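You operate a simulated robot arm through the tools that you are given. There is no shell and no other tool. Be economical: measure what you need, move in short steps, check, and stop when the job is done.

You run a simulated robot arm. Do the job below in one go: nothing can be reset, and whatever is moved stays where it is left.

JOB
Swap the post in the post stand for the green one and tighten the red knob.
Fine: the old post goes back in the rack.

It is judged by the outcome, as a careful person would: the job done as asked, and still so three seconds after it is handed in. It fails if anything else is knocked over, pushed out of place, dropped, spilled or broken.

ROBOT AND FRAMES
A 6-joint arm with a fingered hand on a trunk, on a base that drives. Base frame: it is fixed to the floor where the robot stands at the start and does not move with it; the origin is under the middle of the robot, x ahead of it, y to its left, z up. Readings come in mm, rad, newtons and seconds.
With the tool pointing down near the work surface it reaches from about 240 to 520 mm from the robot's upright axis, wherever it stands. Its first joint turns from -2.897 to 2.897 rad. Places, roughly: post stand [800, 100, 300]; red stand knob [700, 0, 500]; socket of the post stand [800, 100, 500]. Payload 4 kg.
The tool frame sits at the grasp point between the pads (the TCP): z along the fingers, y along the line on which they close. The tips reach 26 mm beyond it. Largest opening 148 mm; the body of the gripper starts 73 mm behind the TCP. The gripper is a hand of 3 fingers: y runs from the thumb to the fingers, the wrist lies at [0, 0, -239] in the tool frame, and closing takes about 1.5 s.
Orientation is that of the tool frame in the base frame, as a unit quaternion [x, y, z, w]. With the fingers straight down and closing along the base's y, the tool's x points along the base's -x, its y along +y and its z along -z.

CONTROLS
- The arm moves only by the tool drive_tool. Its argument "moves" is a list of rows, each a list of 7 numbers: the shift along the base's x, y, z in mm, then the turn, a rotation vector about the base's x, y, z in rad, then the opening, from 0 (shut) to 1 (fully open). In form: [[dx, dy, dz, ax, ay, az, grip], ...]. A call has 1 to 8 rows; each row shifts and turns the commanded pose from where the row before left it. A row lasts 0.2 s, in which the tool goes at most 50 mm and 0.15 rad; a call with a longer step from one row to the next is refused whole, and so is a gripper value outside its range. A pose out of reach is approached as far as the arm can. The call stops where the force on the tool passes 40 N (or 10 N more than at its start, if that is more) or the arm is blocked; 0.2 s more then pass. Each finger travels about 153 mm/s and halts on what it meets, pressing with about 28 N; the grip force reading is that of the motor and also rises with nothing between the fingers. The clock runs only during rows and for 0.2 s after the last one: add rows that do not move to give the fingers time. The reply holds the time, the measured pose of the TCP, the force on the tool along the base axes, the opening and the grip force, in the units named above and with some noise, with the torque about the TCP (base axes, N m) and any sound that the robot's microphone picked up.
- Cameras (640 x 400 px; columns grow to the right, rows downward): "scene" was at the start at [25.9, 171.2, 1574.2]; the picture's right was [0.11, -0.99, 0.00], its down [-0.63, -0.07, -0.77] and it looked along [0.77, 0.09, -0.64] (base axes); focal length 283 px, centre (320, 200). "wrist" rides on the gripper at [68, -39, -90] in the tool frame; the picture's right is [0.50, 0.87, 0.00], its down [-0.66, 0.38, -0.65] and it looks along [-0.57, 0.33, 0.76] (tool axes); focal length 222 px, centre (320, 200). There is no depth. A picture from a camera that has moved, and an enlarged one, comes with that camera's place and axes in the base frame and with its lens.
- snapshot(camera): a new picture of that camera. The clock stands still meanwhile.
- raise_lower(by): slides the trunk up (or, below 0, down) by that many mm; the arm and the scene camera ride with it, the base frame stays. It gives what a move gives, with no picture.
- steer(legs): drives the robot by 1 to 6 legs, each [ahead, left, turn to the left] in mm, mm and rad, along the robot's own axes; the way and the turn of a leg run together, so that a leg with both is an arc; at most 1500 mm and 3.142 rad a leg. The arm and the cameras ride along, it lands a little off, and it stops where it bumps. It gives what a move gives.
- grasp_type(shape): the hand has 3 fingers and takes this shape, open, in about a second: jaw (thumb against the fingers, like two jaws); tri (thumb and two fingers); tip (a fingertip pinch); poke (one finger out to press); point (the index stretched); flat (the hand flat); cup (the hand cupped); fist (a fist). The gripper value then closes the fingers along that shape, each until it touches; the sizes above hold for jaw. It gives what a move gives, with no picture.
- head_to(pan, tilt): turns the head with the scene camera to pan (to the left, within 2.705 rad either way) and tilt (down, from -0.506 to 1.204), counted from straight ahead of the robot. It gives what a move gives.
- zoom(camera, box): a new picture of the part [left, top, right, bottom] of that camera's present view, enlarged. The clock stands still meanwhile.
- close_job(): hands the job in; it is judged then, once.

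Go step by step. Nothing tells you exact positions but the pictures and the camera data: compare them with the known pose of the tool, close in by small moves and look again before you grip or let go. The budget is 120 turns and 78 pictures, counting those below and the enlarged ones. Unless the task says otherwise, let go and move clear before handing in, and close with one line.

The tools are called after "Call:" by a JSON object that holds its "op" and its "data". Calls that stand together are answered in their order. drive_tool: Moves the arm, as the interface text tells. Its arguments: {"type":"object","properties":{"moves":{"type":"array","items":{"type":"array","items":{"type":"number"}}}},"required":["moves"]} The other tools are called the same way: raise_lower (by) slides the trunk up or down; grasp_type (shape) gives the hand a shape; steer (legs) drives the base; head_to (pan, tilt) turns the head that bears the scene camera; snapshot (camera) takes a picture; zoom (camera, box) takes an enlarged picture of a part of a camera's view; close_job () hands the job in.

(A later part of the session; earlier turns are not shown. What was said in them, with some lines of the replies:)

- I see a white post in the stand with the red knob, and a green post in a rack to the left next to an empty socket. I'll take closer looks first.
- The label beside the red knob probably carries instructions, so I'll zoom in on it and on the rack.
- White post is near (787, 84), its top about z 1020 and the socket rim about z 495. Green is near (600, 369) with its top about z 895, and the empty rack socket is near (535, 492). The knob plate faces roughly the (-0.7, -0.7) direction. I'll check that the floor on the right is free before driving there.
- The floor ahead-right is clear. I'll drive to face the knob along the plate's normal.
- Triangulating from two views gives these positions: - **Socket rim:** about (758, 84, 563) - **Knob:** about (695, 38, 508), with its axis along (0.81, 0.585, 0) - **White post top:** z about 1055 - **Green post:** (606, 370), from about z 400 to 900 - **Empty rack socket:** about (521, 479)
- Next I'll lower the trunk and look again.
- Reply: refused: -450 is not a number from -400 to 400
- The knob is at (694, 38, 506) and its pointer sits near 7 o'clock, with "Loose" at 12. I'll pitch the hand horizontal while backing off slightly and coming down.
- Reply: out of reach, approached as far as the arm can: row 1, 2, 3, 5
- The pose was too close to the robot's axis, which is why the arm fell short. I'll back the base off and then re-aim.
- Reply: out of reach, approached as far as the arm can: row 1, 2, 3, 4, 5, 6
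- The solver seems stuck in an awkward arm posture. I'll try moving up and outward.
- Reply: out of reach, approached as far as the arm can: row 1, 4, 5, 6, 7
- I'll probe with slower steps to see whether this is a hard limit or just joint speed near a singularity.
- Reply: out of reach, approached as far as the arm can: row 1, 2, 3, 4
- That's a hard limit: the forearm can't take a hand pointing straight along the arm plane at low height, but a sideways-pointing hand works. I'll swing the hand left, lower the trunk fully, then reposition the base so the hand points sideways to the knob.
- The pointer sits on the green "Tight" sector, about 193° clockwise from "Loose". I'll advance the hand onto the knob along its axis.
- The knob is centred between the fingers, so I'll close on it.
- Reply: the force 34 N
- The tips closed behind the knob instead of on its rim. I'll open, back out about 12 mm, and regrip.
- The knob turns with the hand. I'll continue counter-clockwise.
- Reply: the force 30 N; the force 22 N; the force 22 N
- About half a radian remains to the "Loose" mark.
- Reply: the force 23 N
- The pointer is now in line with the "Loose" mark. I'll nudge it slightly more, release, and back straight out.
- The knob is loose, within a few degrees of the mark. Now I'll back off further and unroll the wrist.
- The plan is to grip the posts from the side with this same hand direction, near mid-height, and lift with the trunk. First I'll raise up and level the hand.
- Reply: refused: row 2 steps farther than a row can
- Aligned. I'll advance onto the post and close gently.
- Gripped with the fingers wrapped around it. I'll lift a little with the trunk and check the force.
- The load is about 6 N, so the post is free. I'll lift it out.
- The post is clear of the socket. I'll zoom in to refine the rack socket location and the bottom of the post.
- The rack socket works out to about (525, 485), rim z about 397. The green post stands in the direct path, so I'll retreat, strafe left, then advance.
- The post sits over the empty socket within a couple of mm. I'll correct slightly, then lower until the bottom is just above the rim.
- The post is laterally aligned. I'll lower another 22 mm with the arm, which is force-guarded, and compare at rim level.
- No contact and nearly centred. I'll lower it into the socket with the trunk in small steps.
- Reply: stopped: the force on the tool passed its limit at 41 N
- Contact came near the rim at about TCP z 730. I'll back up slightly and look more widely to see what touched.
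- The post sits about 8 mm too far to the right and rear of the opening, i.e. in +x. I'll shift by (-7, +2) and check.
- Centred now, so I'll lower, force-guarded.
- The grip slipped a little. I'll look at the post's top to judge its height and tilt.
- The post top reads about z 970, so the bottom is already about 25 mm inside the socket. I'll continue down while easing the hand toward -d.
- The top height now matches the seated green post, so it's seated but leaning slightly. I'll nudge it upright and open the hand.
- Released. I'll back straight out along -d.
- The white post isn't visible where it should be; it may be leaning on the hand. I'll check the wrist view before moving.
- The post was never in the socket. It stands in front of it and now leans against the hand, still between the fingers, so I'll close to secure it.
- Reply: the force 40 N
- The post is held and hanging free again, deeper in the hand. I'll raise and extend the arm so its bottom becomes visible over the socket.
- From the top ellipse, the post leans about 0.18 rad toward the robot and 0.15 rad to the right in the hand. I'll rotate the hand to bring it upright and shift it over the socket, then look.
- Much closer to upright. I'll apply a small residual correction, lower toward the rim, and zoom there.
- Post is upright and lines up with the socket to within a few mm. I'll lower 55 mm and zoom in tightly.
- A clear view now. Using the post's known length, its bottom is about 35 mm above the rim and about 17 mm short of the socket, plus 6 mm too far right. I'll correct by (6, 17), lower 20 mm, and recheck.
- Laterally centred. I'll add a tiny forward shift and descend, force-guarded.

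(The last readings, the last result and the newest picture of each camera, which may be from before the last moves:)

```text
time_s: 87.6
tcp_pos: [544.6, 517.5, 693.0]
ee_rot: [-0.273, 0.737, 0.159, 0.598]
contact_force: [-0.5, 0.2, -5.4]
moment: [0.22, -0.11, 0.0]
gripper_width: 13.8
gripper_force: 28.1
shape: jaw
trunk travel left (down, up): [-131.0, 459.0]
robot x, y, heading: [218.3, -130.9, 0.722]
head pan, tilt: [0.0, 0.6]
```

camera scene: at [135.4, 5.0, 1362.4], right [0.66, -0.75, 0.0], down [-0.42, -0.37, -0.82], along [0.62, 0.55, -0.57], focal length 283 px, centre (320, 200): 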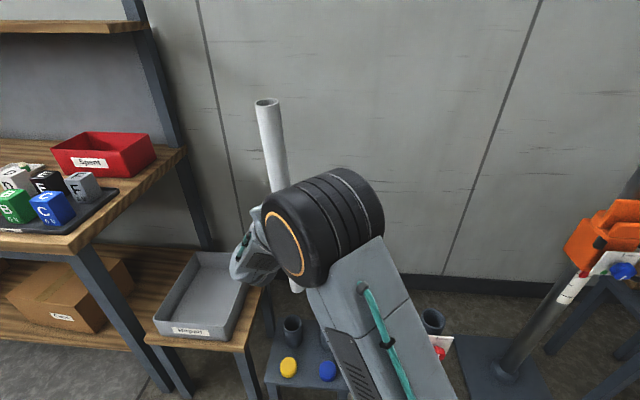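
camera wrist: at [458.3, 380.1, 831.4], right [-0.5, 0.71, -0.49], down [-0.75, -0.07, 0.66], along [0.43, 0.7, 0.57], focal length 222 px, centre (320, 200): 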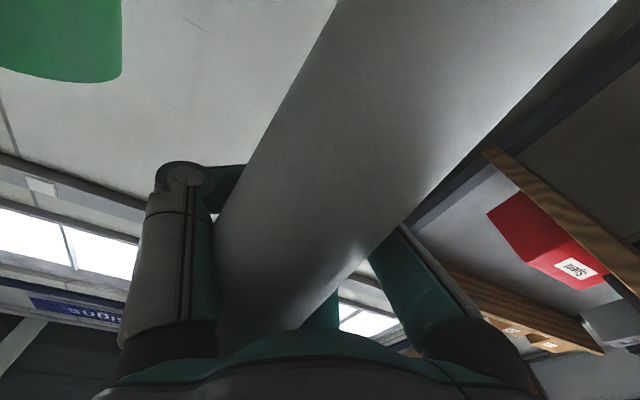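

Call:
{"op": "drive_tool", "data": {"moves": [[0, 0, -4, 0, 0, 0, 0], [0, 0, -4, 0, 0, 0, 0]]}}

Call:
{"op": "zoom", "data": {"camera": "scene", "box": [265, 265, 325, 325]}}

```text
time_s: 88.2
tcp_pos: [543.3, 516.6, 686.7]
ee_rot: [-0.272, 0.736, 0.159, 0.599]
contact_force: [0.1, 0.3, 1.3]
moment: [-0.11, 0.0, -0.03]
gripper_width: 13.9
gripper_force: 27.9
shape: jaw
trunk travel left (down, up): [-131.0, 459.0]
robot x, y, heading: [219.6, -133.9, 0.721]
head pan, tilt: [0.0, 0.6]
```

```text
6.67 times, centred on (295, 295) of scene
camera zoom: at [135.4, 4.8, 1187.6], right [0.66, -0.75, 0.0], down [-0.42, -0.37, -0.83], along [0.62, 0.55, -0.56], focal length 1885 px, centre (487, -433)
```

zoom: 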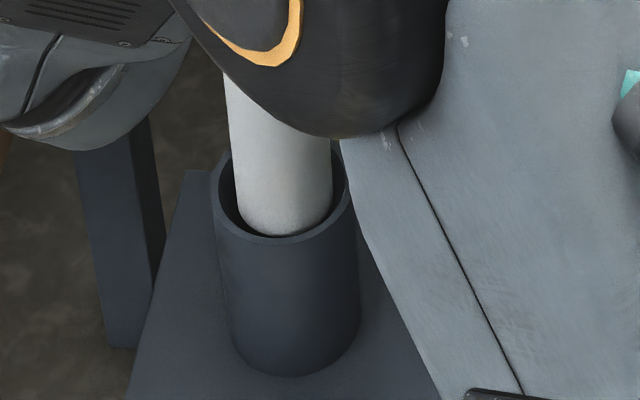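

Contact is on the front of the rim; the image shows the post about 6 mm too near. I'll raise slightly, shift away 6 mm, and lower again.

Call:
{"op": "drive_tool", "data": {"moves": [[0, 0, 6, 0, 0, 0, 0], [3.6, 4.5, 0, 0, 0, 0, 0], [0, 0, -5, 0, 0, 0, 0], [0, 0, -4, 0, 0, 0, 0], [0, 0, -4, 0, 0, 0, 0], [0, 0, -4, 0, 0, 0, 0]]}}

```text
time_s: 89.6
tcp_pos: [548.1, 519.9, 673.5]
ee_rot: [-0.273, 0.737, 0.158, 0.598]
contact_force: [0.1, 0.2, -6.4]
moment: [0.22, -0.11, -0.01]
gripper_width: 13.8
gripper_force: 28.2
shape: jaw
trunk travel left (down, up): [-131.0, 459.0]
robot x, y, heading: [219.4, -133.6, 0.723]
head pan, tilt: [0.0, 0.6]
```

It's in: 13 mm below the contact height with no force. I'll keep lowering.

Call:
{"op": "raise_lower", "data": {"by": -40}}

Call:
{"op": "raise_lower", "data": {"by": -30}}

```text
time_s: 90.5
tcp_pos: [547.9, 521.0, 632.7]
ee_rot: [-0.273, 0.736, 0.16, 0.598]
contact_force: [-0.6, -0.6, -6.3]
moment: [0.23, -0.14, -0.02]
gripper_width: 13.8
gripper_force: 28.0
shape: jaw
trunk travel left (down, up): [-91.0, 499.0]
robot x, y, heading: [222.3, -138.7, 0.721]
head pan, tilt: [0.0, 0.6]
```

```text
time_s: 91.2
tcp_pos: [547.5, 520.5, 603.6]
ee_rot: [-0.273, 0.736, 0.16, 0.599]
contact_force: [-0.2, 0.3, -5.8]
moment: [0.2, -0.13, -0.01]
gripper_width: 14.1
gripper_force: 27.7
shape: jaw
trunk travel left (down, up): [-61.0, 529.0]
robot x, y, heading: [221.7, -137.3, 0.726]
head pan, tilt: [0.0, 0.6]
```

Call:
{"op": "drive_tool", "data": {"moves": [[0, 0, -5, 0, 0, 0, 0], [0, 0, -5, 0, 0, 0, 0], [0, 0, -5, 0, 0, 0, 0], [0, 0, -5, 0, 0, 0, 0], [0, 0, -5, 0, 0, 0, 0]]}}

```text
time_s: 92.4
tcp_pos: [546.7, 519.7, 582.8]
ee_rot: [-0.27, 0.736, 0.16, 0.6]
contact_force: [-1.6, -2.3, 33.3]
moment: [-1.38, 0.55, -0.07]
gripper_width: 13.9
gripper_force: 27.9
shape: jaw
trunk travel left (down, up): [-61.0, 529.0]
robot x, y, heading: [220.6, -138.7, 0.725]
head pan, tilt: [0.0, 0.6]
```

Bottomed out about 103 mm deep, matching the green post. I'll release and back off along the tool axis.

Call:
{"op": "drive_tool", "data": {"moves": [[0, 0, 3, 0, 0, 0, 0], [0, 0, 0, 0, 0, 0, 0.4], [0, 0, 0, 0, 0, 0, 0.7], [0, 0, 0, 0, 0, 0, 0.9], [0, 0, 0, 0, 0, 0, 0.9], [-12, -8.5, 3.5, 0, 0, 0, 0.9], [-20, -14, 6, 0, 0, 0, 0.9], [-24, -17, 7, 0, 0, 0, 0.9]]}}

Call:
{"op": "drive_tool", "data": {"moves": [[-24, -17, 7, 0, 0, 0, 1], [-24, -17, 7, 0, 0, 0, 1], [-24, -17, 7, 0, 0, 0, 1], [-20, -14, 6, 0, 0, 0, 1]]}}

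Call:
{"op": "snapshot", "data": {"camera": "scene"}}

```text
time_s: 94.2
tcp_pos: [491.6, 480.7, 599.5]
ee_rot: [-0.273, 0.737, 0.159, 0.598]
contact_force: [1.0, 0.1, -0.3]
moment: [0.07, 0.02, -0.03]
gripper_width: 133.1
gripper_force: 0.1
shape: jaw
trunk travel left (down, up): [-61.0, 529.0]
robot x, y, heading: [218.2, -138.2, 0.724]
head pan, tilt: [0.0, 0.6]
```

```text
time_s: 95.2
tcp_pos: [402.3, 416.3, 625.7]
ee_rot: [-0.273, 0.736, 0.159, 0.598]
contact_force: [-0.2, 0.3, 0.8]
moment: [-0.04, 0.01, -0.01]
gripper_width: 147.7
gripper_force: 0.1
shape: jaw
trunk travel left (down, up): [-61.0, 529.0]
robot x, y, heading: [217.5, -136.9, 0.72]
head pan, tilt: [0.0, 0.6]
```

```text
5 pictures are left
camera scene: at [135.5, 4.9, 1117.4], right [0.66, -0.75, 0.0], down [-0.42, -0.37, -0.82], along [0.62, 0.55, -0.57], focal length 283 px, centre (320, 200)
```

scene: 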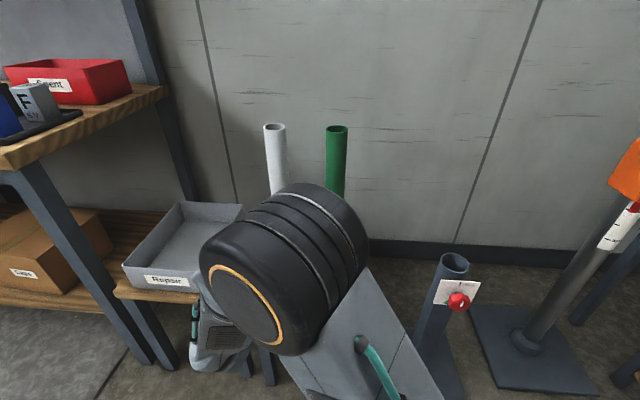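

White is seated upright in the rack. Next is green: I'll level the hand, strafe right, and approach it with the post deeper in the hand so the grip stays stable.

Call:
{"op": "drive_tool", "data": {"moves": [[0, 0, 8, 0.111, -0.068, 0, 1], [0, 0, 8, 0.111, -0.068, 0, 1]]}}

Call:
{"op": "steer", "data": {"legs": [[-15, -140, 0]]}}

```text
time_s: 95.8
tcp_pos: [401.5, 416.2, 642.4]
ee_rot: [-0.215, 0.672, 0.221, 0.674]
contact_force: [0.5, -0.1, -0.4]
moment: [-0.05, -0.03, 0.0]
gripper_width: 148.1
gripper_force: 0.1
shape: jaw
trunk travel left (down, up): [-61.0, 529.0]
robot x, y, heading: [218.2, -135.1, 0.723]
head pan, tilt: [0.0, 0.6]
```

```text
time_s: 97.1
tcp_pos: [484.3, 300.7, 641.8]
ee_rot: [-0.213, 0.672, 0.22, 0.674]
contact_force: [-0.9, -0.6, 0.1]
moment: [-0.02, -0.01, -0.01]
gripper_width: 147.7
gripper_force: 0.0
shape: jaw
trunk travel left (down, up): [-61.0, 529.0]
robot x, y, heading: [301.4, -251.7, 0.721]
head pan, tilt: [0.0, 0.6]
```

Call:
{"op": "drive_tool", "data": {"moves": [[9, -12, 0, 0, 0, 0, 0.85], [19, 13.8, 0, 0, 0, 0, 0.85], [19, 13.8, 0, 0, 0, 0, 0.85], [19, 13.8, 0, 0, 0, 0, 0.85], [19, 13.8, 0, 0, 0, 0, 0.85]]}}

Call:
{"op": "snapshot", "data": {"camera": "wrist"}}

```text
time_s: 98.3
tcp_pos: [568.0, 342.0, 641.3]
ee_rot: [-0.214, 0.672, 0.219, 0.674]
contact_force: [-0.7, -0.7, 0.4]
moment: [-0.01, 0.0, 0.02]
gripper_width: 125.7
gripper_force: 0.0
shape: jaw
trunk travel left (down, up): [-61.0, 529.0]
robot x, y, heading: [296.2, -252.3, 0.723]
head pan, tilt: [0.0, 0.6]
```

```text
4 pictures are left
camera wrist: at [517.6, 258.2, 574.3], right [-0.51, 0.71, -0.49], down [-0.75, -0.08, 0.65], along [0.42, 0.7, 0.57], focal length 222 px, centre (320, 200)
```

wrist: 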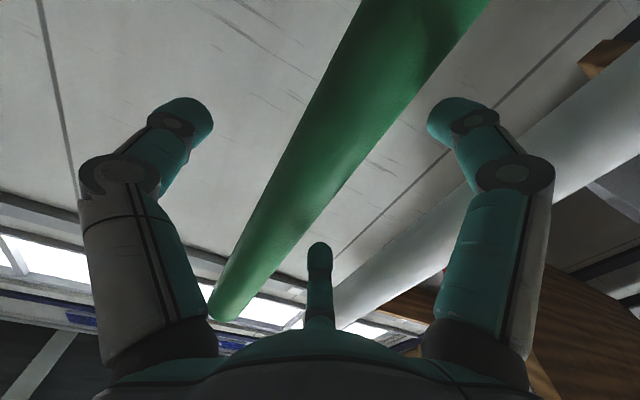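

Green is centred between the fingers. I'll move forward and close.

Call:
{"op": "drive_tool", "data": {"moves": [[18, 15, 0, 0, 0, 0, 0.85], [19, 14, 0, 0, 0, 0, 0.85], [19, 14, 0, 0, 0, 0, 0.85]]}}

Call:
{"op": "drive_tool", "data": {"moves": [[0, 0, 0, 0, 0, 0, 0.4], [0, 0, 0, 0, 0, 0, 0.2], [0, 0, 0, 0, 0, 0, 0], [0, 0, 0, 0, 0, 0, 0], [0, 0, 0, 0, 0, 0, 0], [0, 0, 0, 0, 0, 0, 0], [0, 0, 0, 0, 0, 0, 0]]}}

```text
time_s: 99.1
tcp_pos: [625.2, 387.0, 641.9]
ee_rot: [-0.215, 0.672, 0.221, 0.674]
contact_force: [-0.8, 0.1, 0.1]
moment: [0.04, 0.02, 0.01]
gripper_width: 126.2
gripper_force: 0.0
shape: jaw
trunk travel left (down, up): [-61.0, 529.0]
robot x, y, heading: [301.3, -249.6, 0.721]
head pan, tilt: [0.0, 0.6]
```

```text
time_s: 100.7
tcp_pos: [625.0, 386.0, 641.1]
ee_rot: [-0.213, 0.672, 0.22, 0.674]
contact_force: [0.4, -0.1, 0.2]
moment: [-0.03, 0.07, -0.04]
gripper_width: 18.7
gripper_force: 28.1
shape: jaw
trunk travel left (down, up): [-61.0, 529.0]
robot x, y, heading: [301.8, -247.1, 0.72]
head pan, tilt: [0.0, 0.6]
```

Gripped with almost no side force. Lifting in two steps.

Call:
{"op": "raise_lower", "data": {"by": 30}}

Call:
{"op": "raise_lower", "data": {"by": 310}}

```text
time_s: 101.5
tcp_pos: [626.3, 387.1, 669.8]
ee_rot: [-0.215, 0.672, 0.221, 0.673]
contact_force: [-0.2, 0.1, -5.6]
moment: [0.09, -0.09, 0.01]
gripper_width: 18.7
gripper_force: 27.9
shape: jaw
trunk travel left (down, up): [-91.0, 499.0]
robot x, y, heading: [300.1, -252.1, 0.72]
head pan, tilt: [0.0, 0.6]
```

```text
time_s: 104.6
tcp_pos: [625.8, 387.0, 980.4]
ee_rot: [-0.214, 0.672, 0.22, 0.674]
contact_force: [-1.2, 0.4, -6.0]
moment: [0.15, -0.1, 0.03]
gripper_width: 18.5
gripper_force: 28.3
shape: jaw
trunk travel left (down, up): [-401.0, 189.0]
robot x, y, heading: [303.3, -247.4, 0.723]
head pan, tilt: [0.0, 0.6]
```

Call:
{"op": "steer", "data": {"legs": [[-76, -315, 0]]}}

```text
time_s: 106.7
tcp_pos: [779.4, 98.4, 979.9]
ee_rot: [-0.216, 0.672, 0.222, 0.673]
contact_force: [-1.0, 0.3, -5.7]
moment: [0.15, -0.1, 0.03]
gripper_width: 18.4
gripper_force: 28.4
shape: jaw
trunk travel left (down, up): [-401.0, 189.0]
robot x, y, heading: [461.2, -538.0, 0.722]
head pan, tilt: [0.0, 0.6]
```

Call:
{"op": "drive_tool", "data": {"moves": [[-2.2, 2, 0, 0, 0, 0, 0]]}}

Call:
{"op": "raise_lower", "data": {"by": -48}}

Call:
{"op": "zoom", "data": {"camera": "scene", "box": [240, 250, 340, 350]}}

```text
time_s: 107.1
tcp_pos: [778.1, 100.5, 980.0]
ee_rot: [-0.216, 0.672, 0.221, 0.673]
contact_force: [0.2, 0.5, -6.1]
moment: [0.13, -0.12, 0.01]
gripper_width: 18.6
gripper_force: 27.8
shape: jaw
trunk travel left (down, up): [-401.0, 189.0]
robot x, y, heading: [457.6, -540.8, 0.726]
head pan, tilt: [0.0, 0.6]
```

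```text
time_s: 108.0
tcp_pos: [777.7, 100.8, 933.4]
ee_rot: [-0.215, 0.672, 0.221, 0.673]
contact_force: [-0.2, 0.2, -6.6]
moment: [0.14, -0.1, 0.04]
gripper_width: 18.5
gripper_force: 27.6
shape: jaw
trunk travel left (down, up): [-353.0, 237.0]
robot x, y, heading: [455.0, -540.4, 0.724]
head pan, tilt: [0.0, 0.6]
```

```text
4.00 times, centred on (290, 300) of scene
camera zoom: at [373.4, -399.4, 1409.3], right [0.66, -0.75, 0.0], down [-0.42, -0.37, -0.82], along [0.62, 0.55, -0.57], focal length 1131 px, centre (440, -200)
```

zoom: 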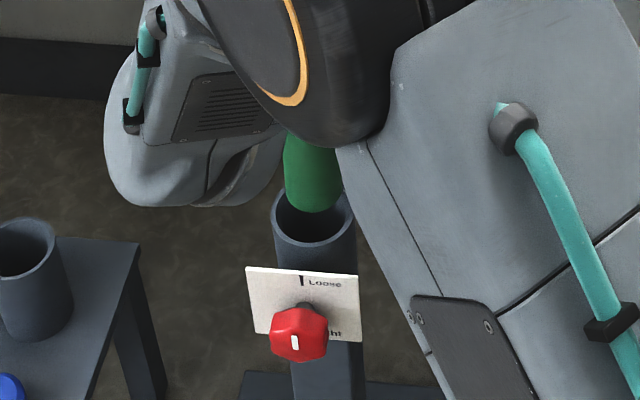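

The bottom looks about 10 mm too far from the camera relative to the rim. I'll shift it nearer, descend guarded, and recheck.

Call:
{"op": "drive_tool", "data": {"moves": [[-3.2, -3.9, 0, 0, 0, 0, 0], [-3.1, -3.9, 0, 0, 0, 0, 0], [0, 0, -4, 0, 0, 0, 0], [0, 0, -4, 0, 0, 0, 0], [0, 0, -3, 0, 0, 0, 0], [0, 0, 0, 0, 0, 0, 0]]}}

```text
time_s: 109.4
tcp_pos: [771.7, 92.2, 921.5]
ee_rot: [-0.214, 0.672, 0.22, 0.674]
contact_force: [-0.6, -0.1, -6.0]
moment: [0.14, -0.12, -0.01]
gripper_width: 18.5
gripper_force: 28.1
shape: jaw
trunk travel left (down, up): [-353.0, 237.0]
robot x, y, heading: [457.6, -539.6, 0.719]
head pan, tilt: [0.0, 0.6]
```

Call:
{"op": "drive_tool", "data": {"moves": [[0, 0, -3, 0, 0, 0, 0], [0, 0, -3, 0, 0, 0, 0], [0, 0, -3, 0, 0, 0, 0]]}}

```text
time_s: 110.2
tcp_pos: [772.5, 92.9, 912.0]
ee_rot: [-0.215, 0.672, 0.221, 0.673]
contact_force: [1.0, 0.1, -6.3]
moment: [0.18, -0.11, -0.03]
gripper_width: 18.6
gripper_force: 28.0
shape: jaw
trunk travel left (down, up): [-353.0, 237.0]
robot x, y, heading: [459.4, -540.1, 0.724]
head pan, tilt: [0.0, 0.6]
```

Call:
{"op": "drive_tool", "data": {"moves": [[0, 0, -3, 0, 0, 0, 0], [0, 0, -3, 0, 0, 0, 0], [0, 0, -3, 0, 0, 0, 0]]}}

```text
time_s: 111.0
tcp_pos: [770.4, 91.3, 906.7]
ee_rot: [-0.214, 0.671, 0.222, 0.674]
contact_force: [0.5, 0.9, 6.4]
moment: [-0.2, -0.01, -0.01]
gripper_width: 18.8
gripper_force: 28.4
shape: jaw
trunk travel left (down, up): [-353.0, 237.0]
robot x, y, heading: [457.8, -538.3, 0.724]
head pan, tilt: [0.0, 0.6]
```

Contact at TCP z about 908. I'll use a picture to see which side touches.

Call:
{"op": "zoom", "data": {"camera": "scene", "box": [265, 275, 325, 325]}}

```text
8.00 times, centred on (295, 300) of scene
camera zoom: at [373.0, -400.2, 1409.7], right [0.66, -0.75, 0.0], down [-0.42, -0.37, -0.83], along [0.62, 0.55, -0.56], focal length 2262 px, centre (520, -600)
```

zoom: 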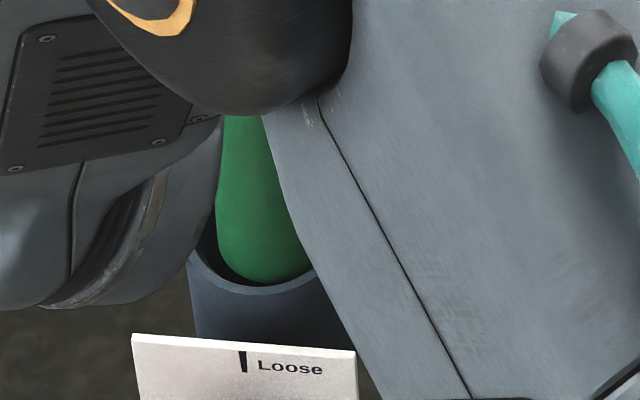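

The image shows the post about 5 mm too near and 1.5 mm right, which agrees with the torque. I'll raise, shift (1.8, 4.6), and descend.

Call:
{"op": "drive_tool", "data": {"moves": [[0, 0, 6, 0, 0, 0, 0], [1.8, 4.6, 0, 0, 0, 0, 0], [0, 0, -5, 0, 0, 0, 0], [0, 0, -3, 0, 0, 0, 0], [0, 0, -3, 0, 0, 0, 0], [0, 0, -3, 0, 0, 0, 0], [0, 0, -3, 0, 0, 0, 0]]}}

```text
time_s: 112.6
tcp_pos: [771.9, 97.3, 894.4]
ee_rot: [-0.215, 0.672, 0.221, 0.673]
contact_force: [0.1, -0.3, -7.3]
moment: [0.16, -0.06, 0.01]
gripper_width: 18.3
gripper_force: 27.8
shape: jaw
trunk travel left (down, up): [-353.0, 237.0]
robot x, y, heading: [459.0, -540.4, 0.722]
head pan, tilt: [0.0, 0.6]
```

It's in: 13 mm past the contact height with no load. I'll lower to the bottom, which should be about 117 mm below the rim.

Call:
{"op": "raise_lower", "data": {"by": -50}}

Call:
{"op": "raise_lower", "data": {"by": -40}}

Call:
{"op": "drive_tool", "data": {"moves": [[0, 0, -4, 0, 0, 0, 0], [0, 0, -4, 0, 0, 0, 0], [0, 0, -4, 0, 0, 0, 0], [0, 0, -4, 0, 0, 0, 0], [0, 0, -4, 0, 0, 0, 0]]}}

```text
time_s: 113.6
tcp_pos: [773.5, 96.3, 843.3]
ee_rot: [-0.214, 0.672, 0.22, 0.674]
contact_force: [-0.4, 1.2, -5.4]
moment: [0.11, -0.11, 0.01]
gripper_width: 18.4
gripper_force: 28.3
shape: jaw
trunk travel left (down, up): [-303.0, 287.0]
robot x, y, heading: [459.2, -537.4, 0.721]
head pan, tilt: [0.0, 0.6]
```

```text
time_s: 114.4
tcp_pos: [773.0, 95.9, 804.2]
ee_rot: [-0.215, 0.672, 0.221, 0.673]
contact_force: [0.3, 0.0, -6.2]
moment: [0.17, -0.09, 0.0]
gripper_width: 18.5
gripper_force: 27.8
shape: jaw
trunk travel left (down, up): [-263.0, 327.0]
robot x, y, heading: [454.6, -540.9, 0.724]
head pan, tilt: [0.0, 0.6]
```

```text
time_s: 115.6
tcp_pos: [772.0, 96.8, 781.7]
ee_rot: [-0.215, 0.672, 0.22, 0.674]
contact_force: [0.0, 6.1, 13.4]
moment: [-0.08, 0.44, -0.15]
gripper_width: 16.1
gripper_force: 28.9
shape: jaw
trunk travel left (down, up): [-263.0, 327.0]
robot x, y, heading: [459.0, -544.4, 0.723]
head pan, tilt: [0.0, 0.6]
```

Seated at about 120 mm depth. I'll release and back off.

Call:
{"op": "drive_tool", "data": {"moves": [[0, 0, 2, 0, 0, 0, 0.3], [0, 0, 0, 0, 0, 0, 0.6], [0, 0, 0, 0, 0, 0, 0.9], [0, 0, 0, 0, 0, 0, 1], [0, 0, 0, 0, 0, 0, 1], [-12, -8.7, 0, 0, 0, 0, 1], [-20, -14.5, 0, 0, 0, 0, 1], [-24, -17.5, 0, 0, 0, 0, 1]]}}

Call:
{"op": "drive_tool", "data": {"moves": [[-24, -17.5, 0, 0, 0, 0, 1], [-24, -17.5, 0, 0, 0, 0, 1], [-24, -17.5, 0, 0, 0, 0, 1], [-24, -17.5, 0, 0, 0, 0, 1], [-24, -17.5, 0, 0, 0, 0, 1]]}}

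```text
time_s: 117.4
tcp_pos: [716.8, 55.9, 786.0]
ee_rot: [-0.215, 0.672, 0.221, 0.674]
contact_force: [-0.6, 0.2, -0.1]
moment: [0.0, -0.03, -0.02]
gripper_width: 148.1
gripper_force: 0.1
shape: jaw
trunk travel left (down, up): [-263.0, 327.0]
robot x, y, heading: [455.9, -538.3, 0.725]
head pan, tilt: [0.0, 0.6]
```

```text
time_s: 118.6
tcp_pos: [599.2, -34.2, 786.7]
ee_rot: [-0.215, 0.672, 0.221, 0.674]
contact_force: [0.4, -0.2, -0.8]
moment: [0.02, 0.03, 0.01]
gripper_width: 147.9
gripper_force: 0.0
shape: jaw
trunk travel left (down, up): [-263.0, 327.0]
robot x, y, heading: [456.3, -539.3, 0.726]
head pan, tilt: [0.0, 0.6]
```

Both posts are placed. Now the knob: I'll lower the trunk and pre-roll the hand counter-clockwise so that tightening clockwise unwinds it.

Call:
{"op": "raise_lower", "data": {"by": -263}}

Call:
{"op": "drive_tool", "data": {"moves": [[-8, -6, -2, -0.1185, -0.086, 0, 1], [-8, -6, -2, -0.1185, -0.086, 0, 1], [0, 0, 0, -0.1185, -0.086, 0, 1], [0, 0, 0, -0.1185, -0.086, 0, 1], [0, 0, 0, -0.1185, -0.086, 0, 1], [0, 0, 0, -0.1185, -0.086, 0, 1], [0, 0, 0, -0.1185, -0.086, 0, 1], [0, 0, 0, -0.1185, -0.086, 0, 1]]}}

Call:
{"op": "drive_tool", "data": {"moves": [[0, 0, 0, -0.1185, -0.086, 0, 1], [0, 0, 0, -0.1185, -0.086, 0, 1], [0, 0, 0, -0.1185, -0.086, 0, 1], [0, 0, 0, -0.1185, -0.086, 0, 1], [0, 0, 0, -0.1185, -0.086, 0, 1], [0, 0, 0, -0.1185, -0.086, 0, 1], [0, 0, 0, -0.1185, -0.086, 0, 1], [0, 0, 0, -0.1185, -0.086, 0, 1]]}}

Call:
{"op": "drive_tool", "data": {"moves": [[0, 0, 0, -0.1185, -0.086, 0, 1], [0, 0, 0, -0.1185, -0.086, 0, 1], [0, 0, 0, -0.1185, -0.086, 0, 1], [0, 0, 0, -0.1185, -0.086, 0, 1], [0, 0, 0, -0.1185, -0.086, 0, 1], [0, 0, 0, -0.1185, -0.086, 0, 1], [0, 0, 0, -0.1185, -0.086, 0, 1]]}}

```text
time_s: 121.3
tcp_pos: [599.1, -31.7, 524.3]
ee_rot: [-0.215, 0.672, 0.221, 0.674]
contact_force: [0.1, -0.1, 0.8]
moment: [0.0, 0.01, 0.04]
gripper_width: 147.8
gripper_force: 0.1
shape: jaw
trunk travel left (down, up): [0.0, 590.0]
robot x, y, heading: [459.0, -541.7, 0.722]
head pan, tilt: [0.0, 0.6]
```

```text
time_s: 123.1
tcp_pos: [582.9, -45.9, 518.8]
ee_rot: [-0.553, 0.439, -0.187, 0.683]
contact_force: [-0.1, 0.8, 0.1]
moment: [-0.01, -0.02, -0.03]
gripper_width: 148.1
gripper_force: 0.1
shape: jaw
trunk travel left (down, up): [0.0, 590.0]
robot x, y, heading: [458.4, -539.0, 0.729]
head pan, tilt: [0.0, 0.6]
```

```text
time_s: 124.9
tcp_pos: [581.7, -45.7, 520.3]
ee_rot: [0.705, -0.06, 0.533, -0.464]
contact_force: [-0.3, 0.5, -0.3]
moment: [-0.02, -0.03, 0.02]
gripper_width: 147.8
gripper_force: 0.0
shape: jaw
trunk travel left (down, up): [0.0, 590.0]
robot x, y, heading: [456.6, -539.0, 0.722]
head pan, tilt: [0.0, 0.6]
```

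```text
time_s: 126.5
tcp_pos: [582.2, -44.2, 519.9]
ee_rot: [0.646, 0.292, 0.691, -0.142]
contact_force: [-0.6, 0.0, 0.2]
moment: [-0.01, 0.01, 0.05]
gripper_width: 147.9
gripper_force: 0.0
shape: jaw
trunk travel left (down, up): [0.0, 590.0]
robot x, y, heading: [457.5, -539.1, 0.723]
head pan, tilt: [0.0, 0.6]
```

Call:
{"op": "drive_tool", "data": {"moves": [[0, 0, -7, 0, 0, 0, 1], [19, 13.6, 0, 0, 0, 0, 1], [19, 13.6, 0, 0, 0, 0, 1], [19, 13.6, 0, 0, 0, 0, 1], [19, 13.6, 0, 0, 0, 0, 1], [18.5, 13, 0, 0, 0, 0, 0.8]]}}

Call:
{"op": "drive_tool", "data": {"moves": [[0, 0, 0, 0, 0, 0, 0.4], [0, 0, 0, 0, 0, 0, 0], [0, 0, 0, 0, 0, 0, 0], [0, 0, 0, 0, 0, 0, 0], [0, 0, 0, 0, 0, 0, 0], [0, 0, 0, 0, 0, 0, 0]]}}

```text
time_s: 127.9
tcp_pos: [676.3, 26.1, 511.6]
ee_rot: [0.646, 0.292, 0.691, -0.142]
contact_force: [0.0, -0.1, -0.4]
moment: [0.0, 0.04, 0.02]
gripper_width: 118.5
gripper_force: 0.1
shape: jaw
trunk travel left (down, up): [0.0, 590.0]
robot x, y, heading: [456.3, -539.8, 0.723]
head pan, tilt: [0.0, 0.6]
```

```text
time_s: 129.3
tcp_pos: [676.5, 25.1, 510.8]
ee_rot: [0.646, 0.292, 0.691, -0.143]
contact_force: [4.8, 5.3, 0.3]
moment: [0.02, -0.02, 0.03]
gripper_width: 40.8
gripper_force: 28.1
shape: jaw
trunk travel left (down, up): [0.0, 590.0]
robot x, y, heading: [457.5, -538.9, 0.721]
head pan, tilt: [0.0, 0.6]
```

Call:
{"op": "drive_tool", "data": {"moves": [[0, 0, 0, 0.1175, 0.0855, 0, 0], [0, 0, 0, 0.1175, 0.0855, 0, 0], [0, 0, 0, 0.1175, 0.0855, 0, 0], [0, 0, 0, 0.1175, 0.0855, 0, 0], [0, 0, 0, 0.1175, 0.0855, 0, 0], [0, 0, 0, 0.1175, 0.0855, 0, 0]]}}

```text
time_s: 130.7
tcp_pos: [676.9, 24.6, 512.6]
ee_rot: [0.709, -0.007, 0.564, -0.424]
contact_force: [0.9, 21.5, -0.5]
moment: [0.0, -0.08, 0.5]
gripper_width: 40.2
gripper_force: 28.3
shape: jaw
trunk travel left (down, up): [0.0, 590.0]
robot x, y, heading: [461.3, -539.3, 0.723]
head pan, tilt: [0.0, 0.6]
```

Call:
{"op": "drive_tool", "data": {"moves": [[-1, 2, 0, 0, 0, 0, 0], [0, 0, 0, 0.1175, 0.0855, 0, 0], [0, 0, 0, 0.1175, 0.0855, 0, 0], [0, 0, 0, 0.1175, 0.0855, 0, 0], [0, 0, 0, 0.1175, 0.0855, 0, 0], [0, 0, 0, 0.1175, 0.0855, 0, 0]]}}

```text
time_s: 132.1
tcp_pos: [675.4, 24.0, 513.5]
ee_rot: [0.659, -0.258, 0.377, -0.598]
contact_force: [-2.6, 16.0, 1.1]
moment: [0.06, -0.14, 0.42]
gripper_width: 39.8
gripper_force: 27.7
shape: jaw
trunk travel left (down, up): [0.0, 590.0]
robot x, y, heading: [455.4, -542.0, 0.723]
head pan, tilt: [0.0, 0.6]
```

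Call:
{"op": "drive_tool", "data": {"moves": [[-1, 1.5, 0, 0, 0, 0, 0], [0, 0, 0, 0.1175, 0.0855, 0, 0], [0, 0, 0, 0.1175, 0.0855, 0, 0], [0, 0, 0, 0.1175, 0.0855, 0, 0], [0, 0, 0, 0.1175, 0.0855, 0, 0], [0, 0, 0, 0.1175, 0.0855, 0, 0], [0, 0, 0, 0.1175, 0.0855, 0, 0]]}}

```text
time_s: 133.7
tcp_pos: [674.6, 25.2, 513.5]
ee_rot: [-0.486, 0.512, -0.089, 0.703]
contact_force: [5.4, 13.6, 10.7]
moment: [0.14, -0.28, 0.16]
gripper_width: 39.8
gripper_force: 27.3
shape: jaw
trunk travel left (down, up): [0.0, 590.0]
robot x, y, heading: [458.0, -539.3, 0.722]
head pan, tilt: [0.0, 0.6]
```

Call:
{"op": "drive_tool", "data": {"moves": [[0, 1, 1, 0, 0, 0, 0], [0, 0, 0, 0.1175, 0.0855, 0, 0], [0, 0, 0, 0.1175, 0.0855, 0, 0], [0, 0, 0, 0.1175, 0.0855, 0, 0], [0, 0, 0, 0.1175, 0.0855, 0, 0], [0, 0, 0, 0.1175, 0.0855, 0, 0], [0, 0, 0, 0.1175, 0.0855, 0, 0]]}}

Call:
{"op": "zoom", "data": {"camera": "wrist", "box": [230, 50, 410, 250]}}

```text
time_s: 135.3
tcp_pos: [675.3, 27.0, 514.5]
ee_rot: [-0.224, 0.669, 0.214, 0.676]
contact_force: [1.9, 0.9, 9.9]
moment: [0.1, -0.24, -0.13]
gripper_width: 39.5
gripper_force: 28.0
shape: jaw
trunk travel left (down, up): [0.0, 590.0]
robot x, y, heading: [457.5, -539.4, 0.726]
head pan, tilt: [0.0, 0.6]
```

```text
2.00 times, centred on (320, 150) of wrist
camera zoom: at [627.1, -59.2, 448.0], right [-0.5, 0.7, -0.51], down [-0.76, -0.07, 0.65], along [0.41, 0.72, 0.56], focal length 444 px, centre (320, 300)
```

zoom: 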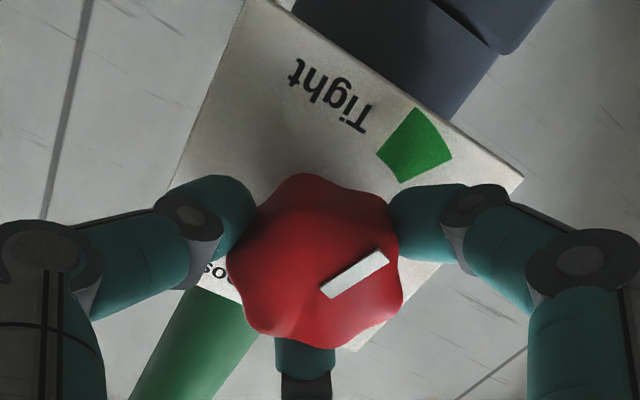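

The pointer is about 4–5° short of the original tight position. I'll turn a little more and feel for resistance.

Call:
{"op": "drive_tool", "data": {"moves": [[0, 0, 0, 0.0324, 0.0235, 0, 0], [0, 0, 0, 0.0324, 0.0235, 0, 0], [0, 0, 0, 0, 0, 0, 0]]}}

```text
time_s: 136.1
tcp_pos: [675.9, 26.0, 515.2]
ee_rot: [-0.196, 0.677, 0.239, 0.667]
contact_force: [2.6, -6.4, 10.1]
moment: [0.11, -0.22, -0.21]
gripper_width: 40.0
gripper_force: 28.4
shape: jaw
trunk travel left (down, up): [0.0, 590.0]
robot x, y, heading: [455.8, -538.4, 0.727]
head pan, tilt: [0.0, 0.6]
```

Released next: I'll open, back straight out, and use the last picture to check the dial.

Call:
{"op": "drive_tool", "data": {"moves": [[0, 0, 0, 0, 0, 0, 0.5], [0, 0, 0, 0, 0, 0, 0.9], [0, 0, 0, 0, 0, 0, 0.9], [0, 0, 0, 0, 0, 0, 0.9], [-20, -14.5, 0, 0, 0, 0, 0.9], [-20, -14.5, 0, 0, 0, 0, 0.9], [-20, -14.5, 0, 0, 0, 0, 0.9], [-20, -14.5, 0, 0, 0, 0, 0.9]]}}

Call:
{"op": "zoom", "data": {"camera": "wrist", "box": [200, 0, 440, 180]}}

```text
time_s: 137.9
tcp_pos: [596.6, -32.3, 514.3]
ee_rot: [-0.198, 0.677, 0.24, 0.667]
contact_force: [0.7, 0.4, -0.3]
moment: [-0.01, 0.0, -0.03]
gripper_width: 133.0
gripper_force: 0.0
shape: jaw
trunk travel left (down, up): [0.0, 590.0]
robot x, y, heading: [452.7, -543.4, 0.722]
head pan, tilt: [0.0, 0.6]
```

```text
2.22 times, centred on (320, 90) of wrist
camera zoom: at [545.5, -113.1, 443.8], right [-0.52, 0.72, -0.45], down [-0.73, -0.11, 0.67], along [0.44, 0.68, 0.59], focal length 494 px, centre (320, 444)
```

zoom: 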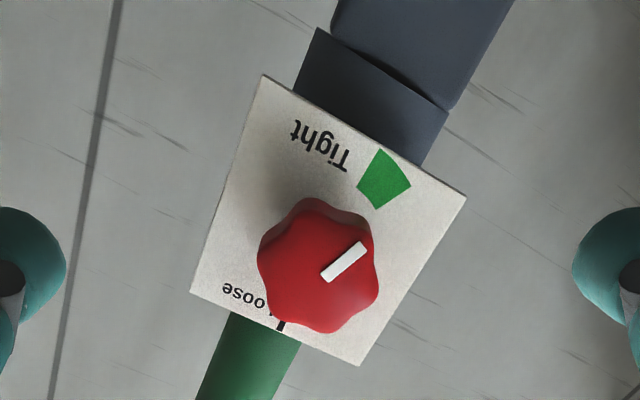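

The pointer sits inside the green "Tight" sector and the green post is in the stand. I'll move the hand clear and hand in.

Call:
{"op": "drive_tool", "data": {"moves": [[-20, -14.5, 0, 0, 0, 0, 0.9], [-20, -14.5, 0, 0, 0, 0, 0.9], [0, 0, 0, 0, 0, 0, 0.9]]}}

Call:
{"op": "close_job", "data": {}}

```text
time_s: 138.7
tcp_pos: [555.1, -61.0, 513.8]
ee_rot: [-0.197, 0.677, 0.24, 0.667]
contact_force: [-0.5, -0.2, -0.3]
moment: [0.02, -0.01, -0.03]
gripper_width: 133.0
gripper_force: 0.1
shape: jaw
trunk travel left (down, up): [0.0, 590.0]
robot x, y, heading: [455.6, -539.0, 0.725]
head pan, tilt: [0.0, 0.6]
```

```text
The job is handed in.
```

The green post is in the stand, the red knob's pointer is in the green "Tight" sector, and the white post is back in the rack; the white post first missed its rack socket and leaned on the hand, but I caught it and seated it on the second try.
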